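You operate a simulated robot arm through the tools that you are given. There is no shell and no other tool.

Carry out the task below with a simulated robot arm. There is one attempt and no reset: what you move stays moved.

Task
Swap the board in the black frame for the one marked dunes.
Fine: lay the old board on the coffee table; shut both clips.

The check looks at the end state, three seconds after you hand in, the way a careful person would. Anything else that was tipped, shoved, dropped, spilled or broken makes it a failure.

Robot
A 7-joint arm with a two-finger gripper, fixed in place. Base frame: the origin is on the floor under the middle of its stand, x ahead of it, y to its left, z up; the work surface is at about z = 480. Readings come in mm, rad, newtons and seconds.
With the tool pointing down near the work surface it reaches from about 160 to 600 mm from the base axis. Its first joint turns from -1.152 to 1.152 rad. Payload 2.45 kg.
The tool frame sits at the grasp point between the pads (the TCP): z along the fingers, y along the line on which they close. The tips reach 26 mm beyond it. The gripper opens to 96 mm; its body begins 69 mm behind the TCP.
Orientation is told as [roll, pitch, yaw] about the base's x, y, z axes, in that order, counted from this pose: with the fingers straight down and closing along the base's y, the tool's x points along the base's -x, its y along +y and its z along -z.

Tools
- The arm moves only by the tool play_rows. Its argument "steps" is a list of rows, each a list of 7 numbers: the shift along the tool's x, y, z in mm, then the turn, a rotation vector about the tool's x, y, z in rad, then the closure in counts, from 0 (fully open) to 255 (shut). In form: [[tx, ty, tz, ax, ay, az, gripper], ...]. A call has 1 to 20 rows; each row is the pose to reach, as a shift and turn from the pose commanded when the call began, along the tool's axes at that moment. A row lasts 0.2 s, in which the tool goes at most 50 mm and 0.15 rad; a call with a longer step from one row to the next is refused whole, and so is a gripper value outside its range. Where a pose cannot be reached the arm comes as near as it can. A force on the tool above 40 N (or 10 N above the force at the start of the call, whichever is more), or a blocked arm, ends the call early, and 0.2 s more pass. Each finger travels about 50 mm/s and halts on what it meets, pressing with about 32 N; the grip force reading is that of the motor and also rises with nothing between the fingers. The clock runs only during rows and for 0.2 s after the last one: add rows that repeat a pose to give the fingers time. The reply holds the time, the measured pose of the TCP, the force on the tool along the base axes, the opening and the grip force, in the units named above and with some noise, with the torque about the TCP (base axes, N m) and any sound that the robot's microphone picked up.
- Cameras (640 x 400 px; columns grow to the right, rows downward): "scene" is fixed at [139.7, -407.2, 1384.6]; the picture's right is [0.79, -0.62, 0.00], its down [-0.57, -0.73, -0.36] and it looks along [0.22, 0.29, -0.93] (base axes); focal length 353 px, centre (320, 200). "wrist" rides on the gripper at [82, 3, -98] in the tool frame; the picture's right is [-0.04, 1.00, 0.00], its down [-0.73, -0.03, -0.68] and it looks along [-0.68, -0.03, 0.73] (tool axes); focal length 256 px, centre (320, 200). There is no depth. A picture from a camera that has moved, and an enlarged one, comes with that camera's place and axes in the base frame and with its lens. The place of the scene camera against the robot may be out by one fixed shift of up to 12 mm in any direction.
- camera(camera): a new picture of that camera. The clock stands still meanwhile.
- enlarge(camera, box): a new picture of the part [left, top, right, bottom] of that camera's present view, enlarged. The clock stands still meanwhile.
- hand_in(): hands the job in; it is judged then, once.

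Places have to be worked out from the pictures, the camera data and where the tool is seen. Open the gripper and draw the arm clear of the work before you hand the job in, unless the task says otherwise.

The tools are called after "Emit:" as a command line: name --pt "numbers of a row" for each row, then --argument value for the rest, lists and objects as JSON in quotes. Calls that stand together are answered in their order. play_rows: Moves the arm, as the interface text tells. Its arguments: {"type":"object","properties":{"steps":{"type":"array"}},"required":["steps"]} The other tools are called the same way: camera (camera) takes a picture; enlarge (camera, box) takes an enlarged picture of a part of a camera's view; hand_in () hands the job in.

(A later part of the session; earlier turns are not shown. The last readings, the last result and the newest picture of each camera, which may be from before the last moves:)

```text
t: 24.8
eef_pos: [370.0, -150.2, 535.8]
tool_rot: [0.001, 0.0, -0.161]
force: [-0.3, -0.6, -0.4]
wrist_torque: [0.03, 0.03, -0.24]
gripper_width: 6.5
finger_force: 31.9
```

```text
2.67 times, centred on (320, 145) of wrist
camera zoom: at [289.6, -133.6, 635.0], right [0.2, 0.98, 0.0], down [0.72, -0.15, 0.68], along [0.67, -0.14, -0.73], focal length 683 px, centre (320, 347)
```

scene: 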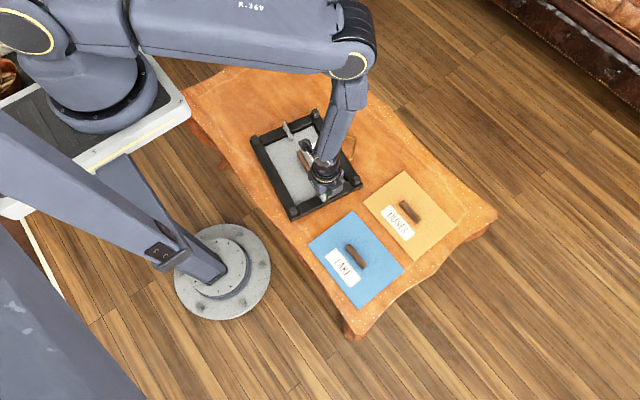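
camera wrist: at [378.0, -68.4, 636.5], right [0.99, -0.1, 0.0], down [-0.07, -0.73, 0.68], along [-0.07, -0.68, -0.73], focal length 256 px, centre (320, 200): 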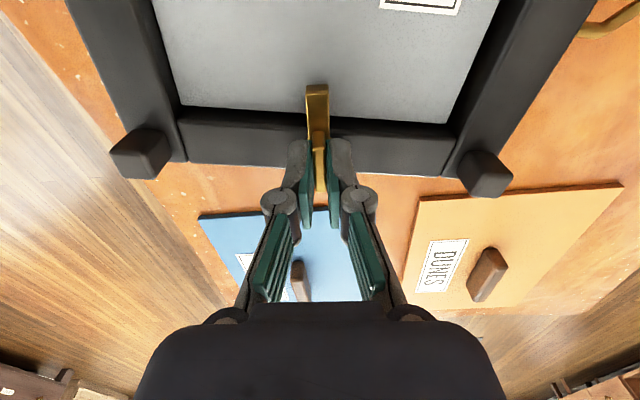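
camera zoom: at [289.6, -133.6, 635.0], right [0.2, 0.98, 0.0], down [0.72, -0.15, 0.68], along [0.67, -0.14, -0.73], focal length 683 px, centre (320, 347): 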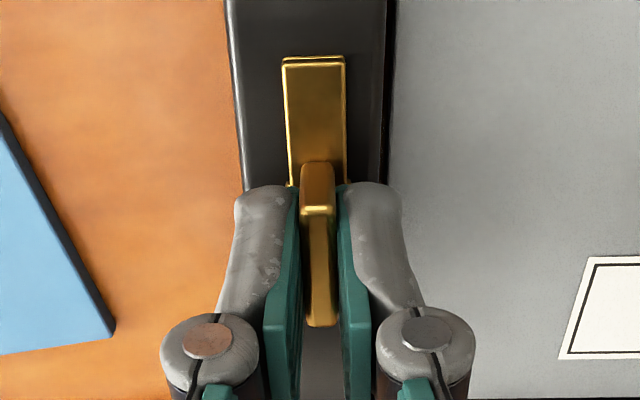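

The open stop is reached (torque −0.24 N·m). I push on in small steps to swing the frame back by about 0.18 rad, watching torque and vertical force.

Emit:
play_rows --pt "0 0 0 0 0 -0.015 255" --pt "0 0 0 0 0 -0.03 255" --pt "0 0 0 0 0 -0.045 255" --pt "0 0 0 0 0 -0.06 255" --pt "0 0 0 0 0 -0.06 255"

Emit:
enlarge --camera "scene" --box '[220, 90, 380, 240]'

```text
t: 26.0
eef_pos: [370.9, -150.3, 537.3]
tool_rot: [0.001, -0.002, -0.101]
force: [1.3, -0.7, -0.3]
wrist_torque: [-0.07, -0.34, -0.41]
gripper_width: 6.6
finger_force: 32.5
```

```text
2.67 times, centred on (300, 165) of scene
camera zoom: at [139.7, -407.2, 1384.6], right [0.79, -0.62, 0.0], down [-0.57, -0.73, -0.36], along [0.22, 0.29, -0.93], focal length 942 px, centre (373, 293)
```

zoom: 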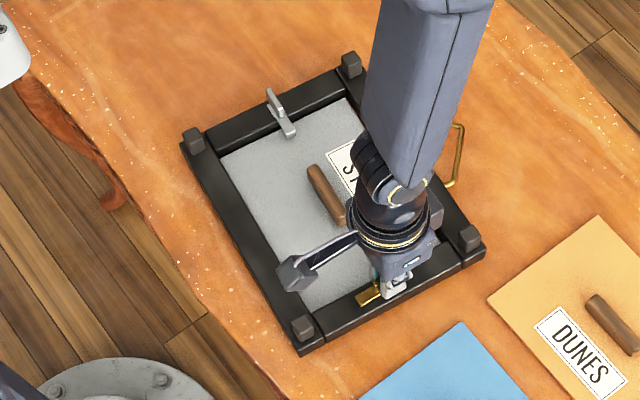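

The frame is swinging back smoothly (about 0.41 N·m). I continue.

Emit:
play_rows --pt "0 0 0 0 0 -0.015 255" --pt "0 0 0 0 0 -0.03 255" --pt "0 0 0 0 0 -0.045 255" --pt "0 0 0 0 0 -0.06 255" --pt "0 0 0 0 0 -0.075 255" --pt "0 0 0 0 0 -0.09 255" --pt "0 0 0 0 0 -0.09 255"

Emit:
enlarge --camera "scene" --box '[220, 90, 380, 240]'

```text
t: 27.6
eef_pos: [370.1, -150.4, 537.9]
tool_rot: [0.0, 0.0, -0.012]
force: [1.2, -1.2, -0.2]
wrist_torque: [-0.07, -0.28, -0.43]
gripper_width: 6.4
finger_force: 32.4
```

```text
2.67 times, centred on (300, 165) of scene
camera zoom: at [139.7, -407.2, 1384.6], right [0.79, -0.62, 0.0], down [-0.57, -0.73, -0.36], along [0.22, 0.29, -0.93], focal length 942 px, centre (373, 293)
```

zoom: 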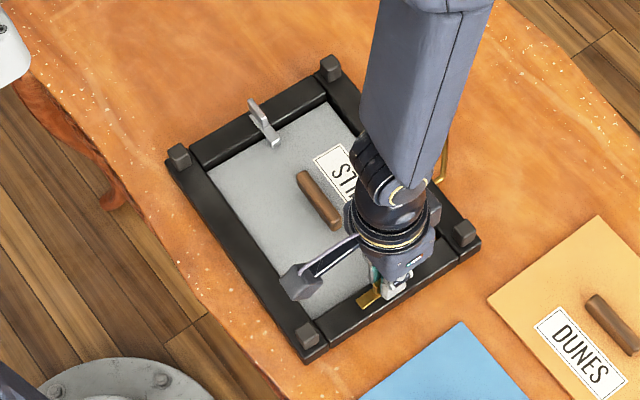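

Nearly restored: about 0.045 rad left by the corner posts. I continue that much.

Emit:
play_rows --pt "0 0 0 0 0 -0.015 255" --pt "0 0 0 0 0 -0.03 255" --pt "0 0 0 0 0 -0.045 255" --pt "0 0 0 0 0 -0.045 255"

Emit:
enlarge --camera "scene" --box '[220, 90, 380, 240]'

```text
t: 28.6
eef_pos: [370.4, -148.8, 537.3]
tool_rot: [0.001, 0.0, 0.034]
force: [0.3, 0.4, 0.0]
wrist_torque: [0.0, -0.05, -0.41]
gripper_width: 6.8
finger_force: 31.7
```

```text
2.67 times, centred on (300, 165) of scene
camera zoom: at [139.7, -407.2, 1384.6], right [0.79, -0.62, 0.0], down [-0.57, -0.73, -0.36], along [0.22, 0.29, -0.93], focal length 942 px, centre (373, 293)
```

zoom: 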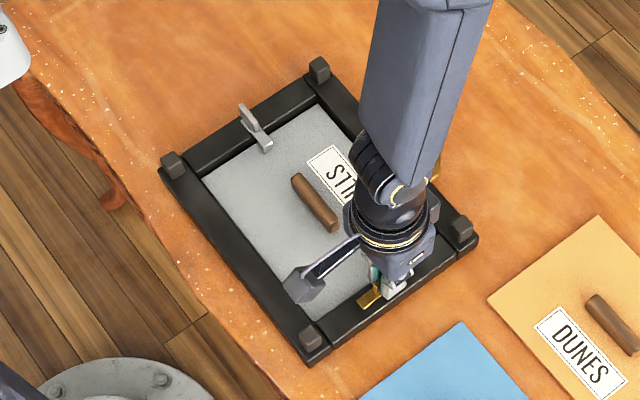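

The corner posts match the original picture again. I relax the torque by turning back 0.04 rad, open, and rise.

Emit:
play_rows --pt "0 0 0 0 0 0.02 255" --pt "0 0 0 0 0 0.04 255" --pt "0 0 0 0 0 0.04 255" --pt "0 0 0 0 0 0.04 200" --pt "0 0 0 0 0 0.04 150" --pt "0 0 0 0 0 0.04 150" --pt "0 0 -20 0 0 0.04 150" --pt "0 0 -60 0 0 0.04 150" --pt "0 0 -75 0 0 0.04 150"

Emit:
camera --camera "wrist"

Emit:
enlarge --camera "scene" --box '[220, 90, 380, 240]'

```text
t: 30.6
eef_pos: [369.6, -150.0, 613.8]
tool_rot: [0.0, -0.002, -0.006]
force: [-0.3, 0.8, -0.1]
wrist_torque: [-0.02, -0.02, -0.01]
gripper_width: 39.7
finger_force: 0.1
```

```text
taken
camera wrist: at [286.8, -146.6, 710.9], right [0.05, 1.0, 0.0], down [0.73, -0.03, 0.68], along [0.68, -0.03, -0.73], focal length 256 px, centre (320, 200)
```

wrist: 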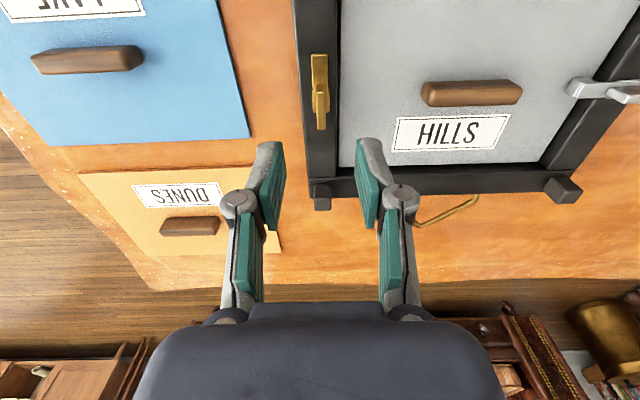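

```text
2.67 times, centred on (300, 165) of scene
camera zoom: at [139.7, -407.2, 1384.6], right [0.79, -0.62, 0.0], down [-0.57, -0.73, -0.36], along [0.22, 0.29, -0.93], focal length 942 px, centre (373, 293)
```

zoom: 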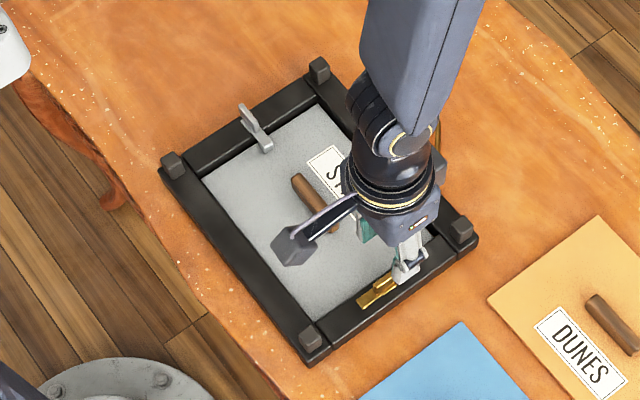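

The brass clip is open and the frame is back where it was. Next I move over the silver clip at (370, 88), turning the tool −90° on the way.

Emit:
play_rows --pt "0 20 0 0 0 0.13 150" --pt "0 40 0 0 0 0.26 150" --pt "0 60 0 0 0 0.39 150" --pt "0 80 0 0 0 0.52 150" --pt "0 100 0 0 0 0.65 150" --pt "0 120 0 0 0 0.78 150" --pt "0 140 0 0 0 0.91 150" --pt "0 160 0 0 0 1.04 150" --pt "0 180 0 0 0 1.17 150" --pt "0 200 0 0 0 1.3 150" --pt "0 220 0 0 0 1.43 150" --pt "0 238 0 0 0 1.565 150" --pt "0 238 0 0 0 1.565 150"

Emit:
camera --camera "wrist"

Emit:
enlarge --camera "wrist" --box '[290, 85, 350, 125]'

```text
t: 33.4
eef_pos: [371.7, 89.1, 612.7]
tool_rot: [-0.001, 0.0, -1.574]
force: [-0.5, 0.2, -0.5]
wrist_torque: [-0.03, 0.01, 0.02]
gripper_width: 39.6
finger_force: 0.1
```

```text
taken
camera wrist: at [374.6, 170.2, 710.3], right [1.0, -0.04, 0.0], down [-0.03, -0.73, 0.68], along [-0.03, -0.68, -0.73], focal length 256 px, centre (320, 200)
```

wrist: 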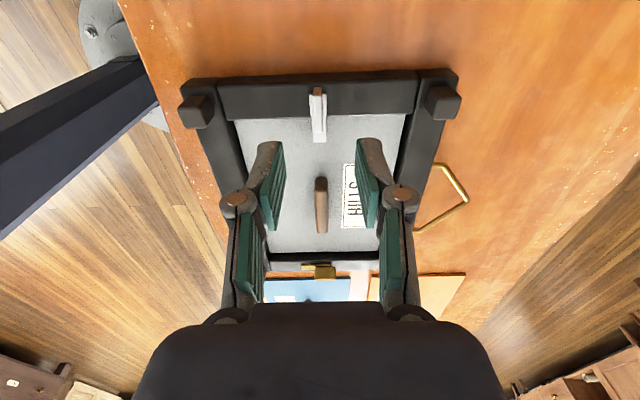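

```text
10.00 times, centred on (320, 105) of wrist
camera zoom: at [374.6, 170.2, 710.3], right [1.0, -0.04, 0.0], down [-0.03, -0.73, 0.68], along [-0.03, -0.68, -0.73], focal length 2560 px, centre (320, 1150)
```

zoom: 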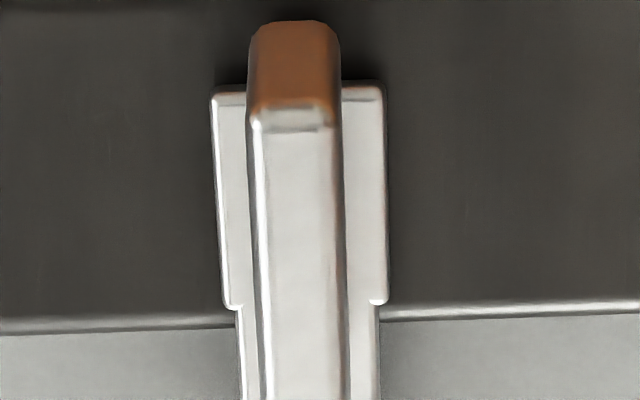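

The dark slot on the silver clip is no longer visible, so something about it changed. I compare it at the same zoom as before.

Emit:
enlarge --camera "wrist" --box '[265, 80, 375, 150]'

Emit:
enlarge --camera "scene" --box '[262, 126, 292, 146]'

Emit:
enlarge --camera "wrist" --box '[290, 255, 350, 285]'

```text
5.71 times, centred on (320, 115) of wrist
camera zoom: at [374.6, 170.2, 710.3], right [1.0, -0.04, 0.0], down [-0.03, -0.73, 0.68], along [-0.03, -0.68, -0.73], focal length 1463 px, centre (320, 686)
```

zoom: 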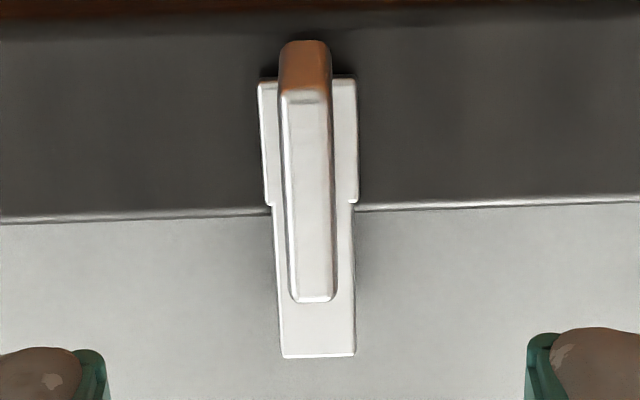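

```text
16.00 times, centred on (277, 136) of scene
camera zoom: at [139.7, -407.1, 1384.6], right [0.79, -0.62, 0.0], down [-0.57, -0.73, -0.36], along [0.22, 0.29, -0.93], focal length 5651 px, centre (1008, 1224)
```

zoom: 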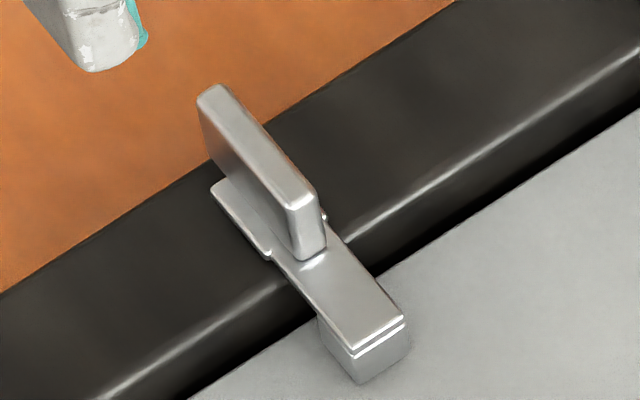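

```text
10.67 times, centred on (320, 270) of wrist
camera zoom: at [374.6, 170.2, 710.3], right [1.0, -0.04, 0.0], down [-0.03, -0.73, 0.68], along [-0.03, -0.68, -0.73], focal length 2730 px, centre (320, -547)
```

zoom: 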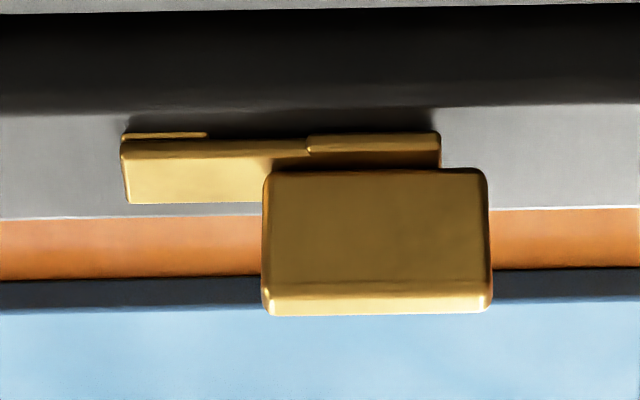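

The dark mark vanished once the brass clip opened. It looks like a lock mark, so the silver clip should be free now. Its fin is centred near (369.5, 86.5), and I go down to it.

Emit:
play_rows --pt "-1 -1 20 0 0 0 150" --pt "-2 -2 40 0 0 0 160" --pt "-2 -2 56 0 0 0 175" --pt "-2 -2 68 0 0 0 185" --pt "-2 -2 74 0 0 0 190" --pt "-2 -2 75 0 0 0 190"

Emit:
camera --camera "wrist"

```text
t: 34.8
eef_pos: [369.7, 85.8, 537.8]
tool_rot: [0.001, 0.0, -1.57]
force: [0.4, 0.7, -0.8]
wrist_torque: [-0.01, -0.02, 0.02]
gripper_width: 24.6
finger_force: 0.0
```

```text
taken
camera wrist: at [372.4, 168.1, 634.8], right [1.0, -0.04, 0.0], down [-0.03, -0.73, 0.68], along [-0.03, -0.68, -0.73], focal length 256 px, centre (320, 200)
```

wrist: 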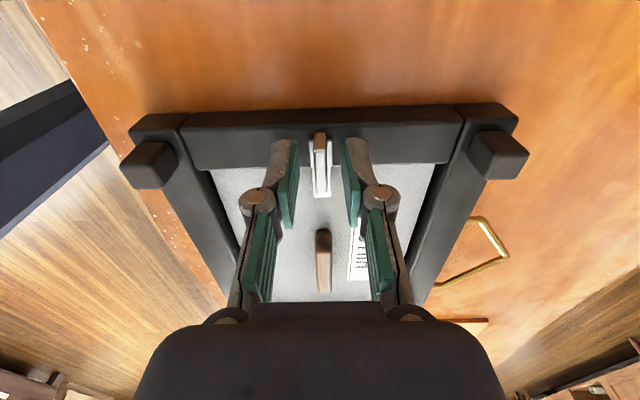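

The fin is centred between the pads. I close on it and check the readings.

Emit:
play_rows --pt "0 0 0 0 0 0 210" --pt "0 0 0 0 0 0 230" --pt "0 0 0 0 0 0 255" --pt "0 0 0 0 0 0 255" --pt "0 0 0 0 0 0 255"

Emit:
enlarge --camera "wrist" --box '[240, 70, 400, 220]'

```text
t: 36.0
eef_pos: [370.2, 87.2, 537.6]
tool_rot: [0.001, 0.0, -1.57]
force: [1.5, -0.4, 0.3]
wrist_torque: [-0.04, -0.05, 0.05]
gripper_width: 6.3
finger_force: 31.6
```

```text
2.67 times, centred on (320, 145) of wrist
camera zoom: at [372.5, 168.1, 634.8], right [1.0, -0.04, 0.0], down [-0.03, -0.73, 0.68], along [-0.03, -0.68, -0.73], focal length 683 px, centre (320, 347)
```

zoom: 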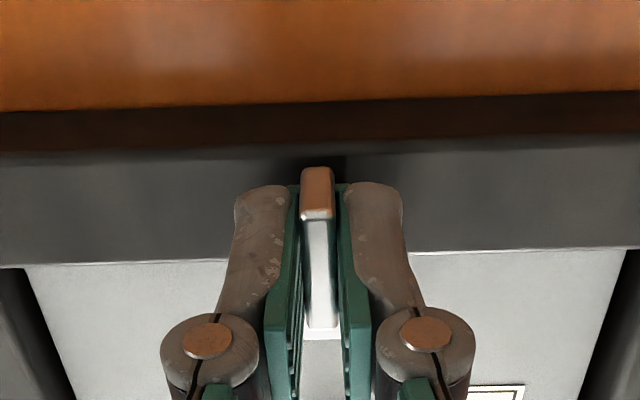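

Silver fin gripped, loads near zero. I try a tiny counter-clockwise turn (0.03 rad) and read the torque.

Emit:
play_rows --pt "0 0 0 0 0 -0.015 255" --pt "0 0 0 0 0 -0.03 255" --pt "0 0 0 0 0 -0.03 255"

```text
t: 36.8
eef_pos: [369.5, 87.3, 535.9]
tool_rot: [0.003, 0.0, -1.542]
force: [1.3, -1.8, 17.6]
wrist_torque: [0.1, -0.04, 0.01]
gripper_width: 6.8
finger_force: 32.6
```

The torque is nearly zero, so it turns this way, but the tips press down with about 18 N. I ease up by 0.6 mm.

Emit:
play_rows --pt "0 0 -0.3 0 0 0 255" --pt "0 0 -0.6 0 0 0 255" --pt "0 0 -0.6 0 0 0 255"

Emit:
enlarge --camera "scene" --box '[220, 90, 380, 240]'

```text
t: 37.6
eef_pos: [369.5, 87.4, 538.3]
tool_rot: [-0.003, 0.0, -1.542]
force: [-0.3, -0.8, -1.0]
wrist_torque: [0.82, 0.05, -0.02]
gripper_width: 6.8
finger_force: 32.2
```

```text
2.67 times, centred on (300, 165) of scene
camera zoom: at [139.7, -407.2, 1384.6], right [0.79, -0.62, 0.0], down [-0.57, -0.73, -0.36], along [0.22, 0.29, -0.93], focal length 942 px, centre (373, 293)
```

zoom: 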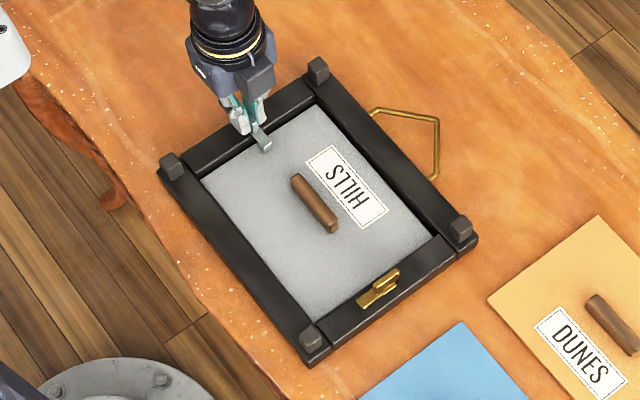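

Now the frame's weight hangs partly on the grip (0.82 N·m about x). I settle 0.3 mm lower to sit between.

Emit:
play_rows --pt "0 0 0.2 0 0 0 255" --pt "0 0 0.3 0 0 0 255" --pt "0 0 0.3 0 0 0 255"

```text
t: 38.4
eef_pos: [370.2, 86.5, 538.3]
tool_rot: [-0.001, 0.0, -1.542]
force: [0.4, -0.7, -2.3]
wrist_torque: [0.74, 0.0, 0.03]
gripper_width: 6.7
finger_force: 31.5
```

Emit:
play_rows --pt "0 0 0.2 0 0 0 255" --pt "0 0 0.4 0 0 0 255" --pt "0 0 0.4 0 0 0 255"

```text
t: 39.2
eef_pos: [370.0, 86.6, 537.5]
tool_rot: [0.001, 0.0, -1.541]
force: [-0.3, 0.4, -0.4]
wrist_torque: [-0.11, -0.04, 0.05]
gripper_width: 6.5
finger_force: 32.5
```

Balanced now (all loads near zero). I turn counter-clockwise a further 0.1 rad slowly and check the frame stays put.

Emit:
play_rows --pt "0 0 0 0 0 -0.025 255" --pt "0 0 0 0 0 -0.05 255" --pt "0 0 0 0 0 -0.075 255" --pt "0 0 0 0 0 -0.1 255" --pt "0 0 0 0 0 -0.1 255"

Emit:
enlarge --camera "scene" --box '[220, 90, 380, 240]'

Emit:
enlarge --camera "wrist" --box '[240, 70, 400, 220]'

```text
t: 40.4
eef_pos: [369.4, 87.9, 537.9]
tool_rot: [0.001, -0.001, -1.44]
force: [0.0, 0.0, -0.6]
wrist_torque: [0.26, 0.01, 0.02]
gripper_width: 6.8
finger_force: 32.0
```

```text
2.67 times, centred on (300, 165) of scene
camera zoom: at [139.7, -407.2, 1384.6], right [0.79, -0.62, 0.0], down [-0.57, -0.73, -0.36], along [0.22, 0.29, -0.93], focal length 942 px, centre (373, 293)
```

zoom: 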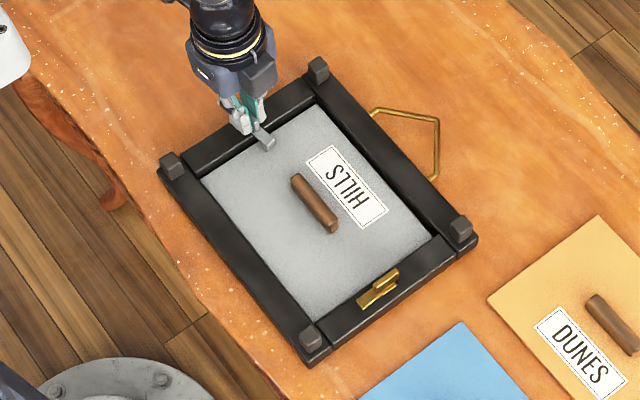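

```text
2.67 times, centred on (320, 145) of wrist
camera zoom: at [361.0, 167.9, 635.6], right [1.0, 0.09, 0.0], down [0.07, -0.73, 0.68], along [0.06, -0.68, -0.73], focal length 683 px, centre (320, 347)
```

zoom: 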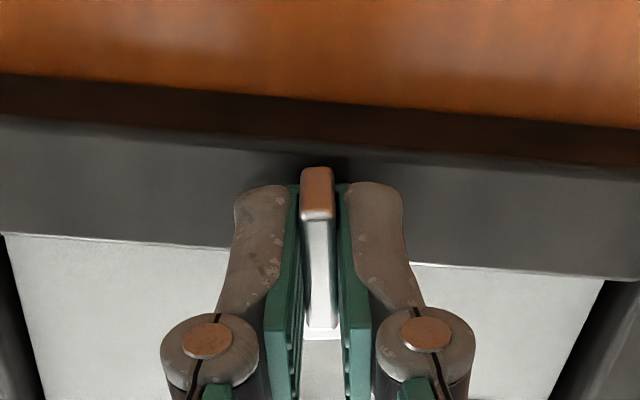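

It turns freely with the frame still. I continue 0.7 rad.

Emit:
play_rows --pt "0 0 0 0 0 -0.06 255" --pt "0 0 0 0 0 -0.12 255" --pt "0 0 0 0 0 -0.18 255" --pt "0 0 0 0 0 -0.24 255" --pt "0 0 0 0 0 -0.3 255" --pt "0 0 0 0 0 -0.36 255" --pt "0 0 0 0 0 -0.42 255" --pt "0 0 0 0 0 -0.48 255" --pt "0 0 0 0 0 -0.54 255" --pt "0 0 0 0 0 -0.6 255" --pt "0 0 0 0 0 -0.66 255" --pt "0 0 0 0 0 -0.7 255" --pt "0 0 0 0 0 -0.7 255"

Emit:
enlarge --camera "scene" --box '[220, 90, 380, 240]'

```text
t: 43.2
eef_pos: [369.9, 86.8, 538.4]
tool_rot: [0.0, 0.0, -0.739]
force: [0.9, -1.1, -0.7]
wrist_torque: [0.23, 0.26, -0.04]
gripper_width: 6.7
finger_force: 32.0
```

```text
2.67 times, centred on (300, 165) of scene
camera zoom: at [139.7, -407.2, 1384.6], right [0.79, -0.62, 0.0], down [-0.57, -0.73, -0.36], along [0.22, 0.29, -0.93], focal length 942 px, centre (373, 293)
```

zoom: 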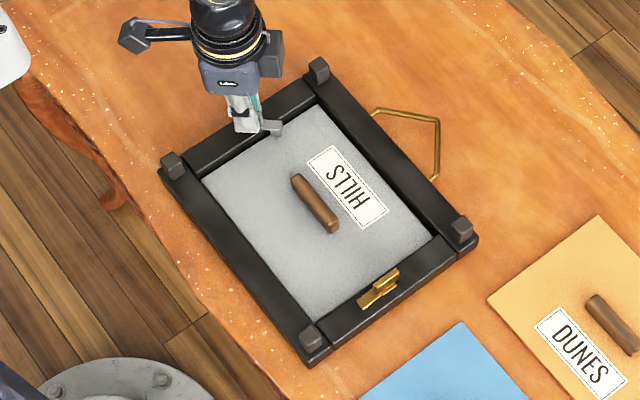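

The frame is unmoved. I finish the opening, stopping just short of 90°.

Emit:
play_rows --pt "0 0 0 0 0 -0.06 255" --pt "0 0 0 0 0 -0.12 255" --pt "0 0 0 0 0 -0.18 255" --pt "0 0 0 0 0 -0.24 255" --pt "0 0 0 0 0 -0.3 255" --pt "0 0 0 0 0 -0.36 255" --pt "0 0 0 0 0 -0.42 255" --pt "0 0 0 0 0 -0.48 255" --pt "0 0 0 0 0 -0.54 255" --pt "0 0 0 0 0 -0.6 255" --pt "0 0 0 0 0 -0.66 255" --pt "0 0 0 0 0 -0.7 255" --pt "0 0 0 0 0 -0.7 255"

Emit:
enlarge --camera "scene" --box '[220, 90, 380, 240]'

Emit:
enlarge --camera "wrist" --box '[240, 70, 400, 220]'

```text
t: 46.0
eef_pos: [369.3, 88.0, 537.8]
tool_rot: [0.001, -0.001, -0.042]
force: [0.0, 2.3, 0.9]
wrist_torque: [0.07, -0.05, -0.02]
gripper_width: 6.7
finger_force: 31.4
```

```text
2.67 times, centred on (300, 165) of scene
camera zoom: at [139.7, -407.1, 1384.6], right [0.79, -0.62, 0.0], down [-0.57, -0.73, -0.36], along [0.22, 0.29, -0.93], focal length 942 px, centre (373, 293)
```

zoom: 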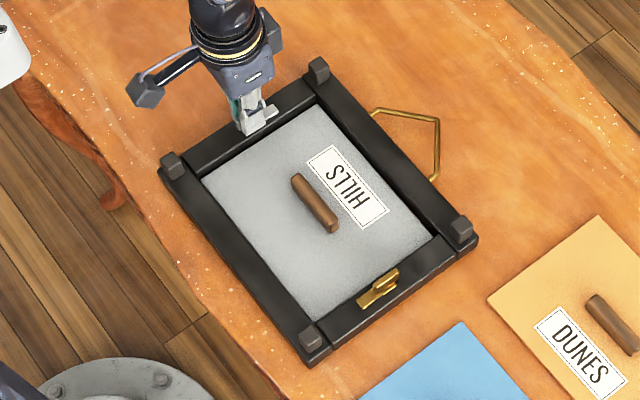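

```text
2.67 times, centred on (320, 145) of wrist
camera zoom: at [287.3, 92.8, 635.1], right [0.08, 1.0, 0.0], down [0.73, -0.06, 0.68], along [0.68, -0.05, -0.73], focal length 683 px, centre (320, 347)
```

zoom: 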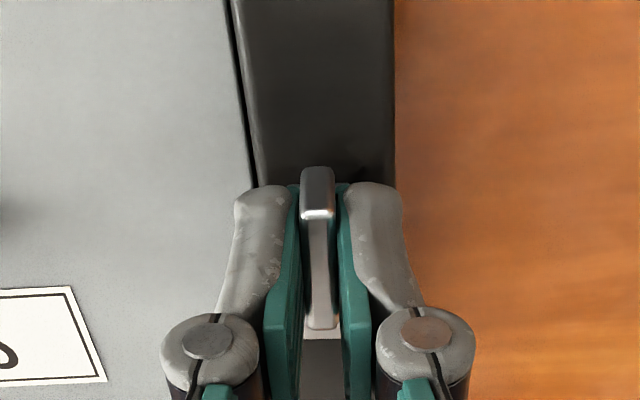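

Both clips are open and the frame hasn't shifted. I release the silver fin and rise straight up.

Emit:
play_rows --pt "0 0 0 0 0 0 220" --pt "0 0 0 0 0 0 170" --pt "0 0 0 0 0 0 150" --pt "0 0 0 0 0 0 150" --pt "0 0 -20 0 0 0 150" --pt "0 0 -60 0 0 0 150" --pt "0 0 -100 0 0 0 150" --pt "0 0 -100 0 0 0 150"

Emit:
camera --camera "wrist"

Emit:
enlarge --camera "scene" --box '[308, 183, 338, 203]'

Emit:
enlarge --camera "scene" --box '[262, 126, 292, 146]'

```text
t: 47.8
eef_pos: [370.7, 87.8, 638.4]
tool_rot: [0.0, 0.0, -0.042]
force: [-0.7, 0.3, 0.2]
wrist_torque: [0.01, 0.03, 0.03]
gripper_width: 39.5
finger_force: 0.0
```

```text
taken
camera wrist: at [288.3, 94.2, 735.0], right [0.08, 1.0, 0.0], down [0.73, -0.06, 0.68], along [0.68, -0.05, -0.73], focal length 256 px, centre (320, 200)
```

wrist: 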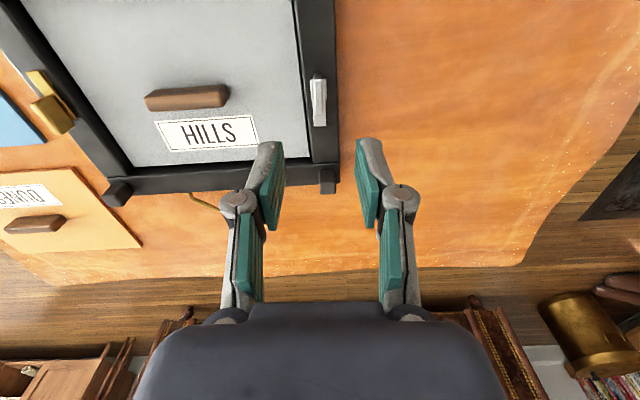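

```text
16.00 times, centred on (323, 193) of scene
camera zoom: at [139.7, -407.2, 1384.6], right [0.79, -0.62, 0.0], down [-0.57, -0.73, -0.36], along [0.22, 0.29, -0.93], focal length 5651 px, centre (272, 312)
```

zoom: 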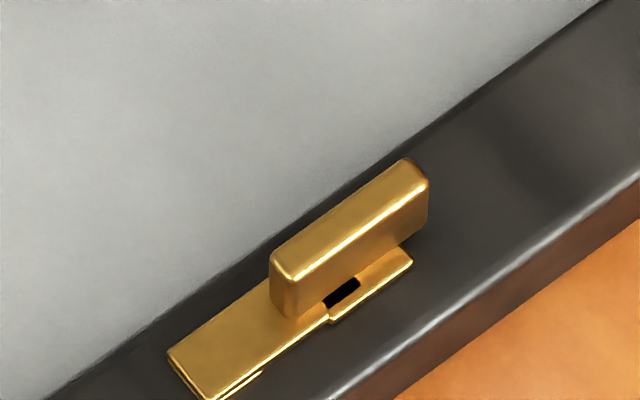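

```text
16.00 times, centred on (277, 136) of scene
camera zoom: at [139.7, -407.2, 1384.6], right [0.79, -0.62, 0.0], down [-0.57, -0.73, -0.36], along [0.22, 0.29, -0.93], focal length 5651 px, centre (1008, 1224)
```

zoom: 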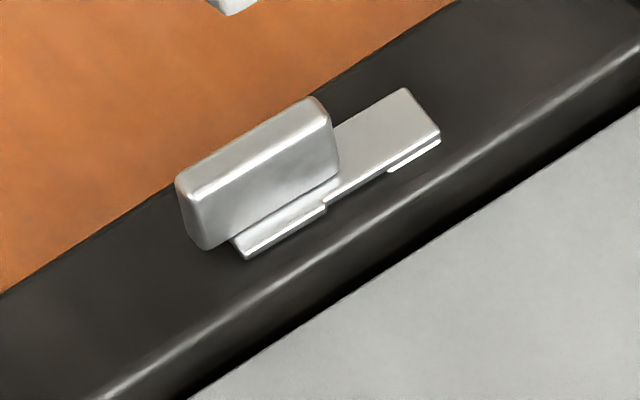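

The lock mark has now jumped to the brass clip, so later I must shut silver first, then brass. Now I go above the HILLS handle near (368, −31), turning the tool −90° to grip across it.

Emit:
play_rows --pt "0 -10 0 0 0 0.127 120" --pt "0 -20 0 0 0 0.254 100" --pt "0 -30 0 0 0 0.382 100" --pt "0 -40 0 0 0 0.51 100" --pt "-1 -50 0 0 0 0.637 100" --pt "-1 -60 5 0 0 0.764 100" --pt "-1 -70 10 0 0 0.892 100" --pt "-2 -80 15 0 0 1.019 100" --pt "-2 -90 20 0 0 1.146 100" --pt "-2 -100 24 0 0 1.274 100" --pt "-2 -110 28 0 0 1.4 100" --pt "-2 -119 28 0 0 1.529 100" --pt "-2 -119 28 0 0 1.529 100"

Emit:
camera --camera "wrist"

Emit:
enlarge --camera "wrist" --box '[260, 60, 380, 140]'

```text
t: 50.6
eef_pos: [365.7, -29.5, 610.1]
tool_rot: [-0.001, 0.001, -1.572]
force: [-0.2, 0.1, -0.6]
wrist_torque: [-0.03, 0.0, -0.01]
gripper_width: 58.3
finger_force: 0.2
```

```text
taken
camera wrist: at [368.7, 50.0, 707.6], right [1.0, -0.04, 0.0], down [-0.03, -0.73, 0.68], along [-0.03, -0.68, -0.73], focal length 256 px, centre (320, 200)
```

wrist: 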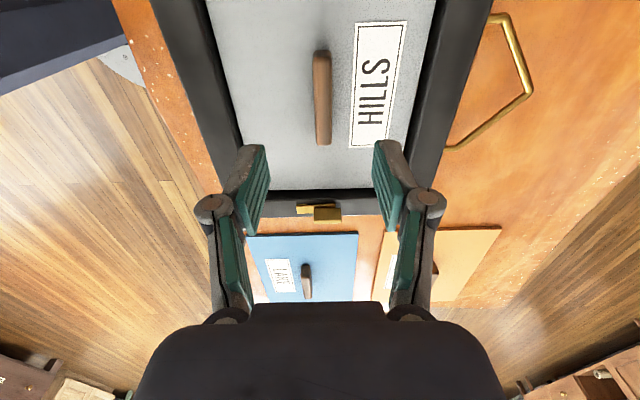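

```text
5.00 times, centred on (320, 100) of wrist
camera zoom: at [368.7, 50.0, 707.6], right [1.0, -0.04, 0.0], down [-0.03, -0.73, 0.68], along [-0.03, -0.68, -0.73], focal length 1280 px, centre (320, 700)
```

zoom: 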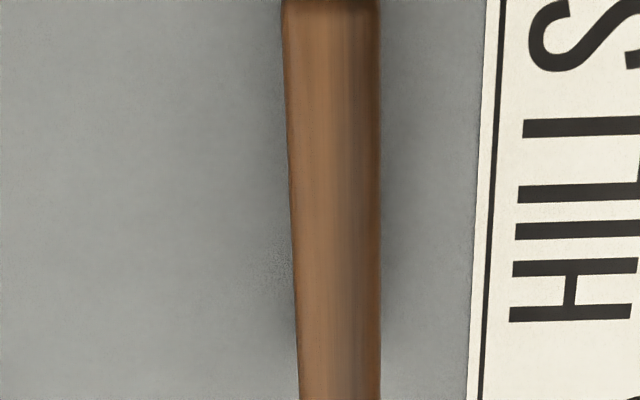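

The handle is about 13 mm wide, centred near (368.3, −32), with its top near z 512. I shift 2.5 mm in x and lower to TCP z ≈ 540 first to check.

Emit:
play_rows --pt "-1 1 20 0 0 0 120" --pt "-2 2.5 40 0 0 0 140" --pt "-2 2.5 60 0 0 0 150" --pt "-2 2.5 70 0 0 0 150" --pt "-2 2.5 70 0 0 0 150"

Emit:
camera --camera "wrist"

```text
t: 51.8
eef_pos: [370.0, -35.4, 539.4]
tool_rot: [-0.001, -0.001, -1.569]
force: [0.2, 1.0, -0.4]
wrist_torque: [-0.03, -0.01, 0.0]
gripper_width: 39.4
finger_force: 0.1
```

```text
taken
camera wrist: at [371.7, 45.9, 636.7], right [1.0, -0.04, 0.0], down [-0.03, -0.73, 0.68], along [-0.03, -0.68, -0.73], focal length 256 px, centre (320, 200)
```

wrist: 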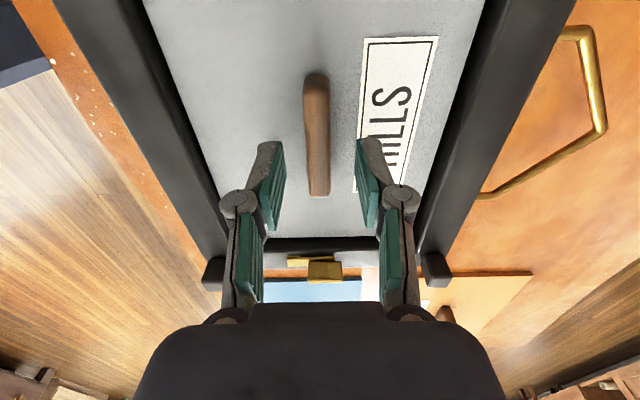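

The handle is about 1.5 mm off-centre to −x and the tool sits 4 mm too far in −y. I correct both, lower to TCP z 524, and close.

Emit:
play_rows --pt "2 -0.7 5 0 0 0 150" --pt "4 -1.4 10 0 0 0 160" --pt "4 -1.4 14 0 0 0 170" --pt "4 -1.4 15 0 0 0 170" --pt "4 -1.4 15 0 0 0 190" --pt "4 -1.4 15 0 0 0 210" --pt "4 -1.4 15 0 0 0 230" --pt "4 -1.4 15 0 0 0 255" --pt "4 -1.4 15 0 0 0 255"

Emit:
camera --camera "wrist"

```text
t: 53.8
eef_pos: [366.0, -30.7, 525.4]
tool_rot: [-0.001, 0.0, -1.57]
force: [1.2, 0.9, 0.7]
wrist_torque: [0.0, -0.05, -0.07]
gripper_width: 13.3
finger_force: 31.5
```

```text
taken
camera wrist: at [369.5, 50.6, 622.0], right [1.0, -0.04, 0.0], down [-0.03, -0.73, 0.68], along [-0.03, -0.68, -0.73], focal length 256 px, centre (320, 200)
```

wrist: 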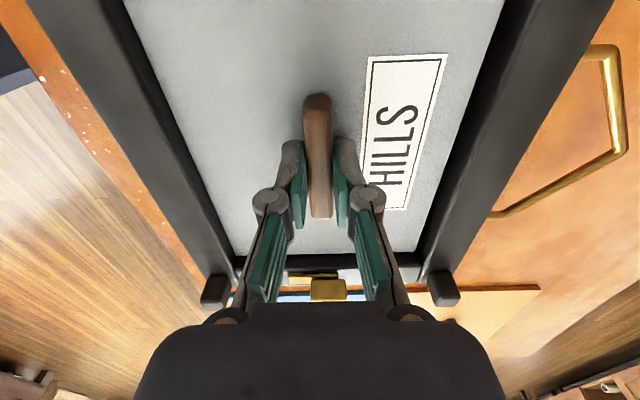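

The handle is held (13.3 mm). I lift the board slowly straight up out of the recess, watching the forces.

Emit:
play_rows --pt "0 0 -2 0 0 0 255" --pt "0 0 -4 0 0 0 255" --pt "0 0 -7 0 0 0 255" --pt "0 0 -10 0 0 0 255" --pt "0 0 -14 0 0 0 255" --pt "0 0 -18 0 0 0 255" --pt "0 0 -18 0 0 0 255"

Emit:
enlarge --camera "scene" --box '[220, 90, 380, 240]'

Emit:
camera --camera "wrist"

```text
t: 55.4
eef_pos: [367.3, -29.7, 543.4]
tool_rot: [0.001, -0.001, -1.569]
force: [0.5, -0.4, -0.3]
wrist_torque: [-0.01, -0.02, -0.01]
gripper_width: 0.2
finger_force: 28.3
```

```text
2.67 times, centred on (300, 165) of scene
camera zoom: at [139.7, -407.2, 1384.6], right [0.79, -0.62, 0.0], down [-0.57, -0.73, -0.36], along [0.22, 0.29, -0.93], focal length 942 px, centre (373, 293)
```

zoom: 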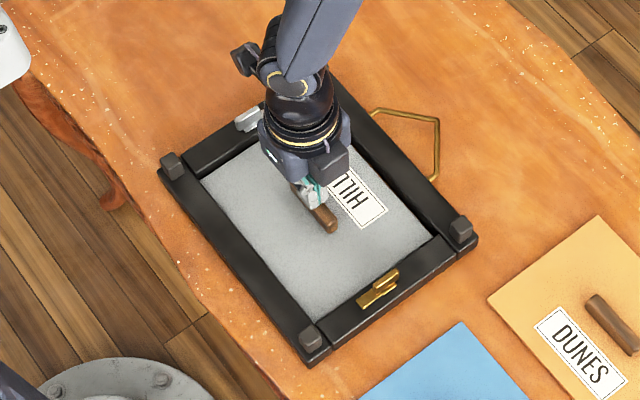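

```text
taken
camera wrist: at [370.4, 51.0, 640.6], right [1.0, -0.04, 0.0], down [-0.03, -0.73, 0.68], along [-0.03, -0.68, -0.73], focal length 256 px, centre (320, 200)
```

wrist: 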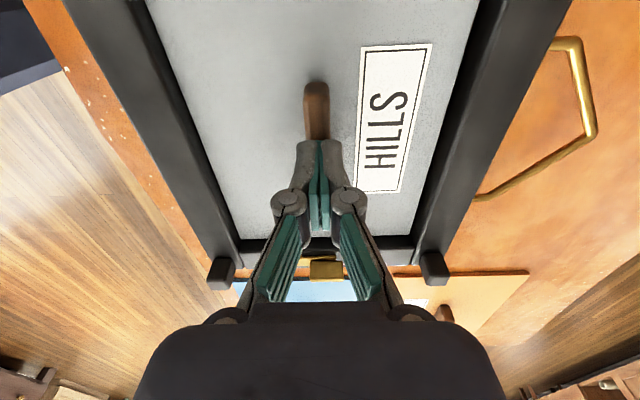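

The fingers slipped off and closed above the handle, while the board stayed put. The grip was too high, so I open again and go lower, feeling for the board surface.

Emit:
play_rows --pt "0 0 -3 0 0 0 220" --pt "0 0 -3 0 0 0 180" --pt "0 0 -3 0 0 0 160" --pt "0 0 -3 0 0 0 150" --pt "0 0 5 0 0 0 150" --pt "0 0 12 0 0 0 150" --pt "0 0 17 0 0 0 150" --pt "0 0 19 0 0 0 150" --pt "0 0 19 0 0 0 150"

Emit:
enlarge --camera "wrist" --box '[220, 60, 420, 240]'

```text
t: 57.4
eef_pos: [367.2, -29.6, 522.8]
tool_rot: [0.001, 0.001, -1.57]
force: [0.0, 0.5, 0.0]
wrist_torque: [-0.03, 0.01, 0.01]
gripper_width: 39.6
finger_force: 0.0
```

```text
2.22 times, centred on (320, 150) of wrist
camera zoom: at [370.3, 51.7, 621.2], right [1.0, -0.04, 0.0], down [-0.03, -0.73, 0.68], along [-0.03, -0.68, -0.73], focal length 569 px, centre (320, 311)
```

zoom: 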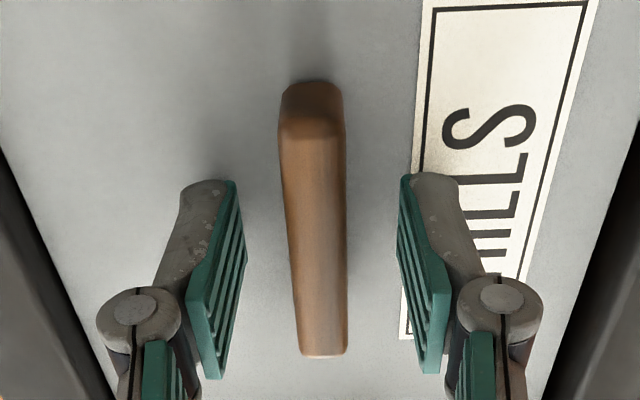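

Tips are at about z 497 with no contact. I lower in 1 mm steps until I feel the board.

Emit:
play_rows --pt "0 0 1 0 0 0 150" --pt "0 0 2 0 0 0 150" --pt "0 0 2 0 0 0 150"

```text
t: 58.2
eef_pos: [368.5, -30.3, 521.5]
tool_rot: [0.001, 0.002, -1.568]
force: [-0.1, 0.7, -0.4]
wrist_torque: [-0.01, 0.01, -0.02]
gripper_width: 39.7
finger_force: 0.1
```

Emit:
play_rows --pt "0 0 1 0 0 0 150" --pt "0 0 2 0 0 0 150" --pt "0 0 2 0 0 0 150"

```text
t: 59.0
eef_pos: [367.3, -31.4, 519.0]
tool_rot: [0.001, 0.002, -1.569]
force: [1.0, -0.1, 0.2]
wrist_torque: [0.02, 0.02, -0.02]
gripper_width: 39.5
finger_force: 0.1
```

No contact yet at tip z ≈ 493. I continue down.

Emit:
play_rows --pt "0 0 1 0 0 0 150" --pt "0 0 2 0 0 0 150" --pt "0 0 2 0 0 0 150"

```text
t: 59.8
eef_pos: [367.2, -30.9, 517.4]
tool_rot: [0.0, 0.0, -1.569]
force: [0.0, 0.3, 4.5]
wrist_torque: [-0.02, -0.02, 0.01]
gripper_width: 39.7
finger_force: 0.0
```

Contact at TCP z ≈ 517 (board top ≈ 491). I back off 1 mm and close on the handle there.

Emit:
play_rows --pt "0 0 -0.8 0 0 0 150" --pt "0 0 -0.8 0 0 0 180" --pt "0 0 -0.8 0 0 0 210" --pt "0 0 -0.8 0 0 0 255" --pt "0 0 -0.8 0 0 0 255" --pt "0 0 -0.8 0 0 0 255" --pt "0 0 -0.8 0 0 0 255"

Emit:
enlarge --camera "wrist" --box '[220, 60, 420, 240]'

```text
t: 61.4
eef_pos: [367.5, -31.8, 518.5]
tool_rot: [-0.001, 0.0, -1.57]
force: [-5.5, -1.0, 12.0]
wrist_torque: [0.0, 0.2, 0.07]
gripper_width: 13.2
finger_force: 31.9
```

```text
2.22 times, centred on (320, 150) of wrist
camera zoom: at [370.3, 50.7, 615.9], right [1.0, -0.04, 0.0], down [-0.03, -0.73, 0.68], along [-0.03, -0.68, -0.73], focal length 569 px, centre (320, 311)
```

zoom: 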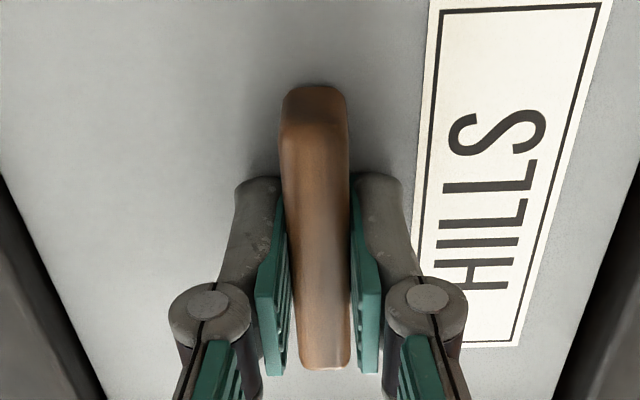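

Gripped low on the handle. I lift 3 mm and check forces and width before going on.

Emit:
play_rows --pt "0 0 -1 0 0 0 255" --pt "0 0 -2 0 0 0 255" --pt "0 0 -3 0 0 0 255" --pt "0 0 -3 0 0 0 255"

```text
t: 62.4
eef_pos: [368.6, -29.6, 519.9]
tool_rot: [-0.002, 0.0, -1.569]
force: [0.8, 0.4, -1.9]
wrist_torque: [0.0, -0.02, -0.03]
gripper_width: 13.2
finger_force: 32.2
```

Emit:
play_rows --pt "0 0 -1 0 0 0 255" --pt "0 0 -2 0 0 0 255" --pt "0 0 -4 0 0 0 255" --pt "0 0 -6 0 0 0 255" --pt "0 0 -6 0 0 0 255"

Emit:
enlarge --camera "wrist" --box '[160, 20, 480, 300]'

```text
t: 63.6
eef_pos: [368.5, -29.1, 526.5]
tool_rot: [0.0, 0.0, -1.57]
force: [0.3, 0.5, -1.3]
wrist_torque: [0.02, -0.01, 0.02]
gripper_width: 13.2
finger_force: 32.3
```

```text
1.43 times, centred on (320, 160) of wrist
camera zoom: at [370.7, 51.5, 624.6], right [1.0, -0.04, 0.0], down [-0.03, -0.73, 0.68], along [-0.03, -0.68, -0.73], focal length 366 px, centre (320, 257)
```

zoom: 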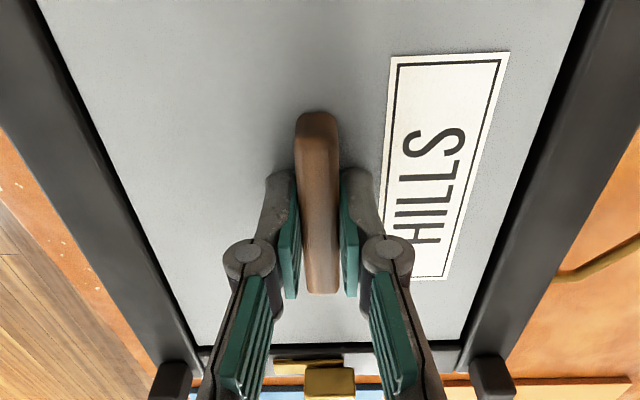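

The board is coming up with the gripper at a light load of about 1.5 N. I lift it well clear of the clips.

Emit:
play_rows --pt "0 0 -5 0 0 0 255" --pt "0 0 -12 0 0 0 255" --pt "0 0 -20 0 0 0 255" --pt "0 0 -30 0 0 0 255" --pt "0 0 -42 0 0 0 255" --pt "0 0 -55 0 0 0 255" --pt "0 0 -70 0 0 0 255" --pt "0 0 -85 0 0 0 255" --pt "0 0 -95 0 0 0 255" --pt "0 0 -95 0 0 0 255"

Emit:
camera --camera "scene"

Emit:
camera --camera "wrist"

```text
t: 65.8
eef_pos: [368.2, -30.4, 622.4]
tool_rot: [-0.001, -0.001, -1.57]
force: [0.1, 0.6, -1.5]
wrist_torque: [-0.01, 0.02, 0.03]
gripper_width: 13.3
finger_force: 32.1
```

```text
taken
```

scene: 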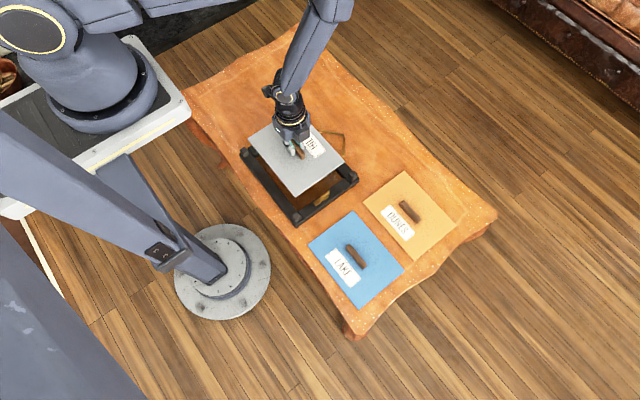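

```text
taken
camera wrist: at [369.9, 51.0, 720.2], right [1.0, -0.04, 0.0], down [-0.03, -0.73, 0.68], along [-0.03, -0.68, -0.73], focal length 256 px, centre (320, 200)
```

wrist: 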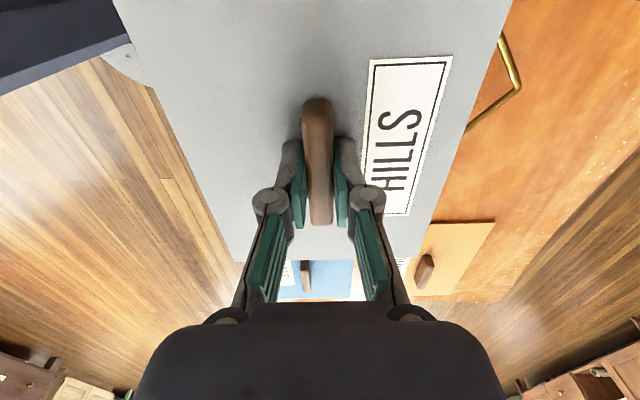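

The board hangs level and the clear part of the table is to the left (+y). I carry it over to about (400, 250) at this height.

Emit:
play_rows --pt "20 3 0 0 0 0 255" --pt "55 7 0 0 0 0 255" --pt "95 11 0 0 0 0 255" --pt "135 15 0 0 0 0 255" --pt "175 19 0 0 0 0 255" --pt "215 24 0 0 0 0 255" --pt "250 28 0 0 0 0 255" --pt "272 31 0 0 0 0 255" --pt "281 32 0 0 0 0 255" --pt "281 32 0 0 0 0 255"

Emit:
camera --camera "scene"

Emit:
camera --camera "wrist"

```text
t: 68.0
eef_pos: [399.4, 252.3, 621.9]
tool_rot: [0.0, -0.001, -1.57]
force: [-0.3, -0.5, -1.4]
wrist_torque: [-0.02, -0.04, 0.03]
gripper_width: 13.4
finger_force: 31.7
```

```text
taken
```

scene: 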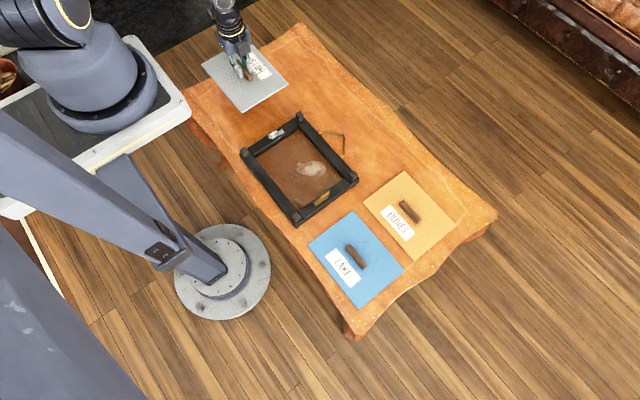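

```text
taken
camera wrist: at [401.7, 332.6, 719.2], right [1.0, -0.04, 0.0], down [-0.03, -0.73, 0.68], along [-0.03, -0.68, -0.73], focal length 256 px, centre (320, 200)
```

wrist: 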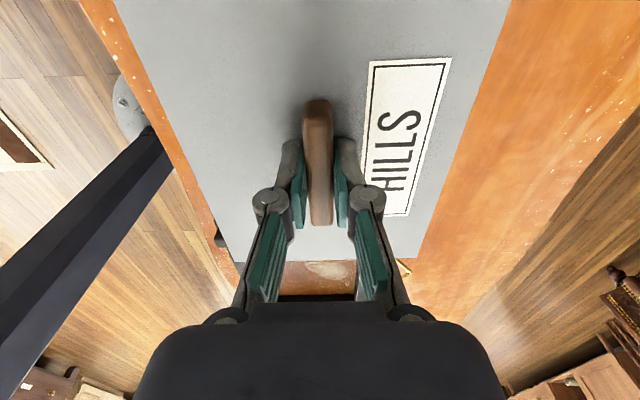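

The board is over free table with margins all round. I lower to just above the table, then slowly until contact.

Emit:
play_rows --pt "0 0 15 0 0 0 255" --pt "0 0 35 0 0 0 255" --pt "0 0 55 0 0 0 255" --pt "0 0 75 0 0 0 255" --pt "0 0 88 0 0 0 255" --pt "0 0 95 0 0 0 255" --pt "0 0 98 0 0 0 255" --pt "0 0 100 0 0 0 255" --pt "0 0 102 0 0 0 255" --pt "0 0 102 0 0 0 255"

Emit:
enlarge --camera "scene" --box '[180, 30, 320, 130]'

```text
t: 70.2
eef_pos: [399.1, 251.0, 520.5]
tool_rot: [0.0, 0.0, -1.57]
force: [-0.1, 0.1, -1.3]
wrist_torque: [0.02, -0.01, 0.0]
gripper_width: 13.5
finger_force: 32.0
```

```text
4.00 times, centred on (250, 80) of scene
camera zoom: at [139.7, -407.2, 1384.6], right [0.79, -0.62, 0.0], down [-0.57, -0.73, -0.36], along [0.22, 0.29, -0.93], focal length 1413 px, centre (600, 680)
```

zoom: 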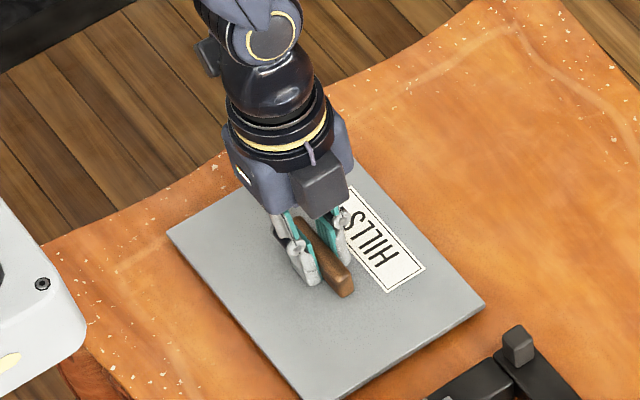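

Well within the table edges. I lower on in 1 mm steps.

Emit:
play_rows --pt "0 0 1 0 0 0 255" --pt "0 0 2 0 0 0 255" --pt "0 0 3 0 0 0 255" --pt "0 0 4 0 0 0 255" --pt "0 0 5 0 0 0 255" --pt "0 0 5 0 0 0 255"

```text
t: 71.6
eef_pos: [399.4, 250.1, 514.0]
tool_rot: [0.0, 0.001, -1.569]
force: [-0.8, 0.0, -1.4]
wrist_torque: [-0.03, -0.01, 0.03]
gripper_width: 13.4
finger_force: 31.7
```

Emit:
play_rows --pt "0 0 1 0 0 0 255" --pt "0 0 2 0 0 0 255" --pt "0 0 3 0 0 0 255" --pt "0 0 3 0 0 0 255"

```text
t: 72.6
eef_pos: [399.7, 251.3, 512.9]
tool_rot: [0.001, 0.0, -1.567]
force: [-5.4, -4.1, 21.0]
wrist_torque: [-0.11, 0.12, -0.02]
gripper_width: 13.2
finger_force: 31.9
```

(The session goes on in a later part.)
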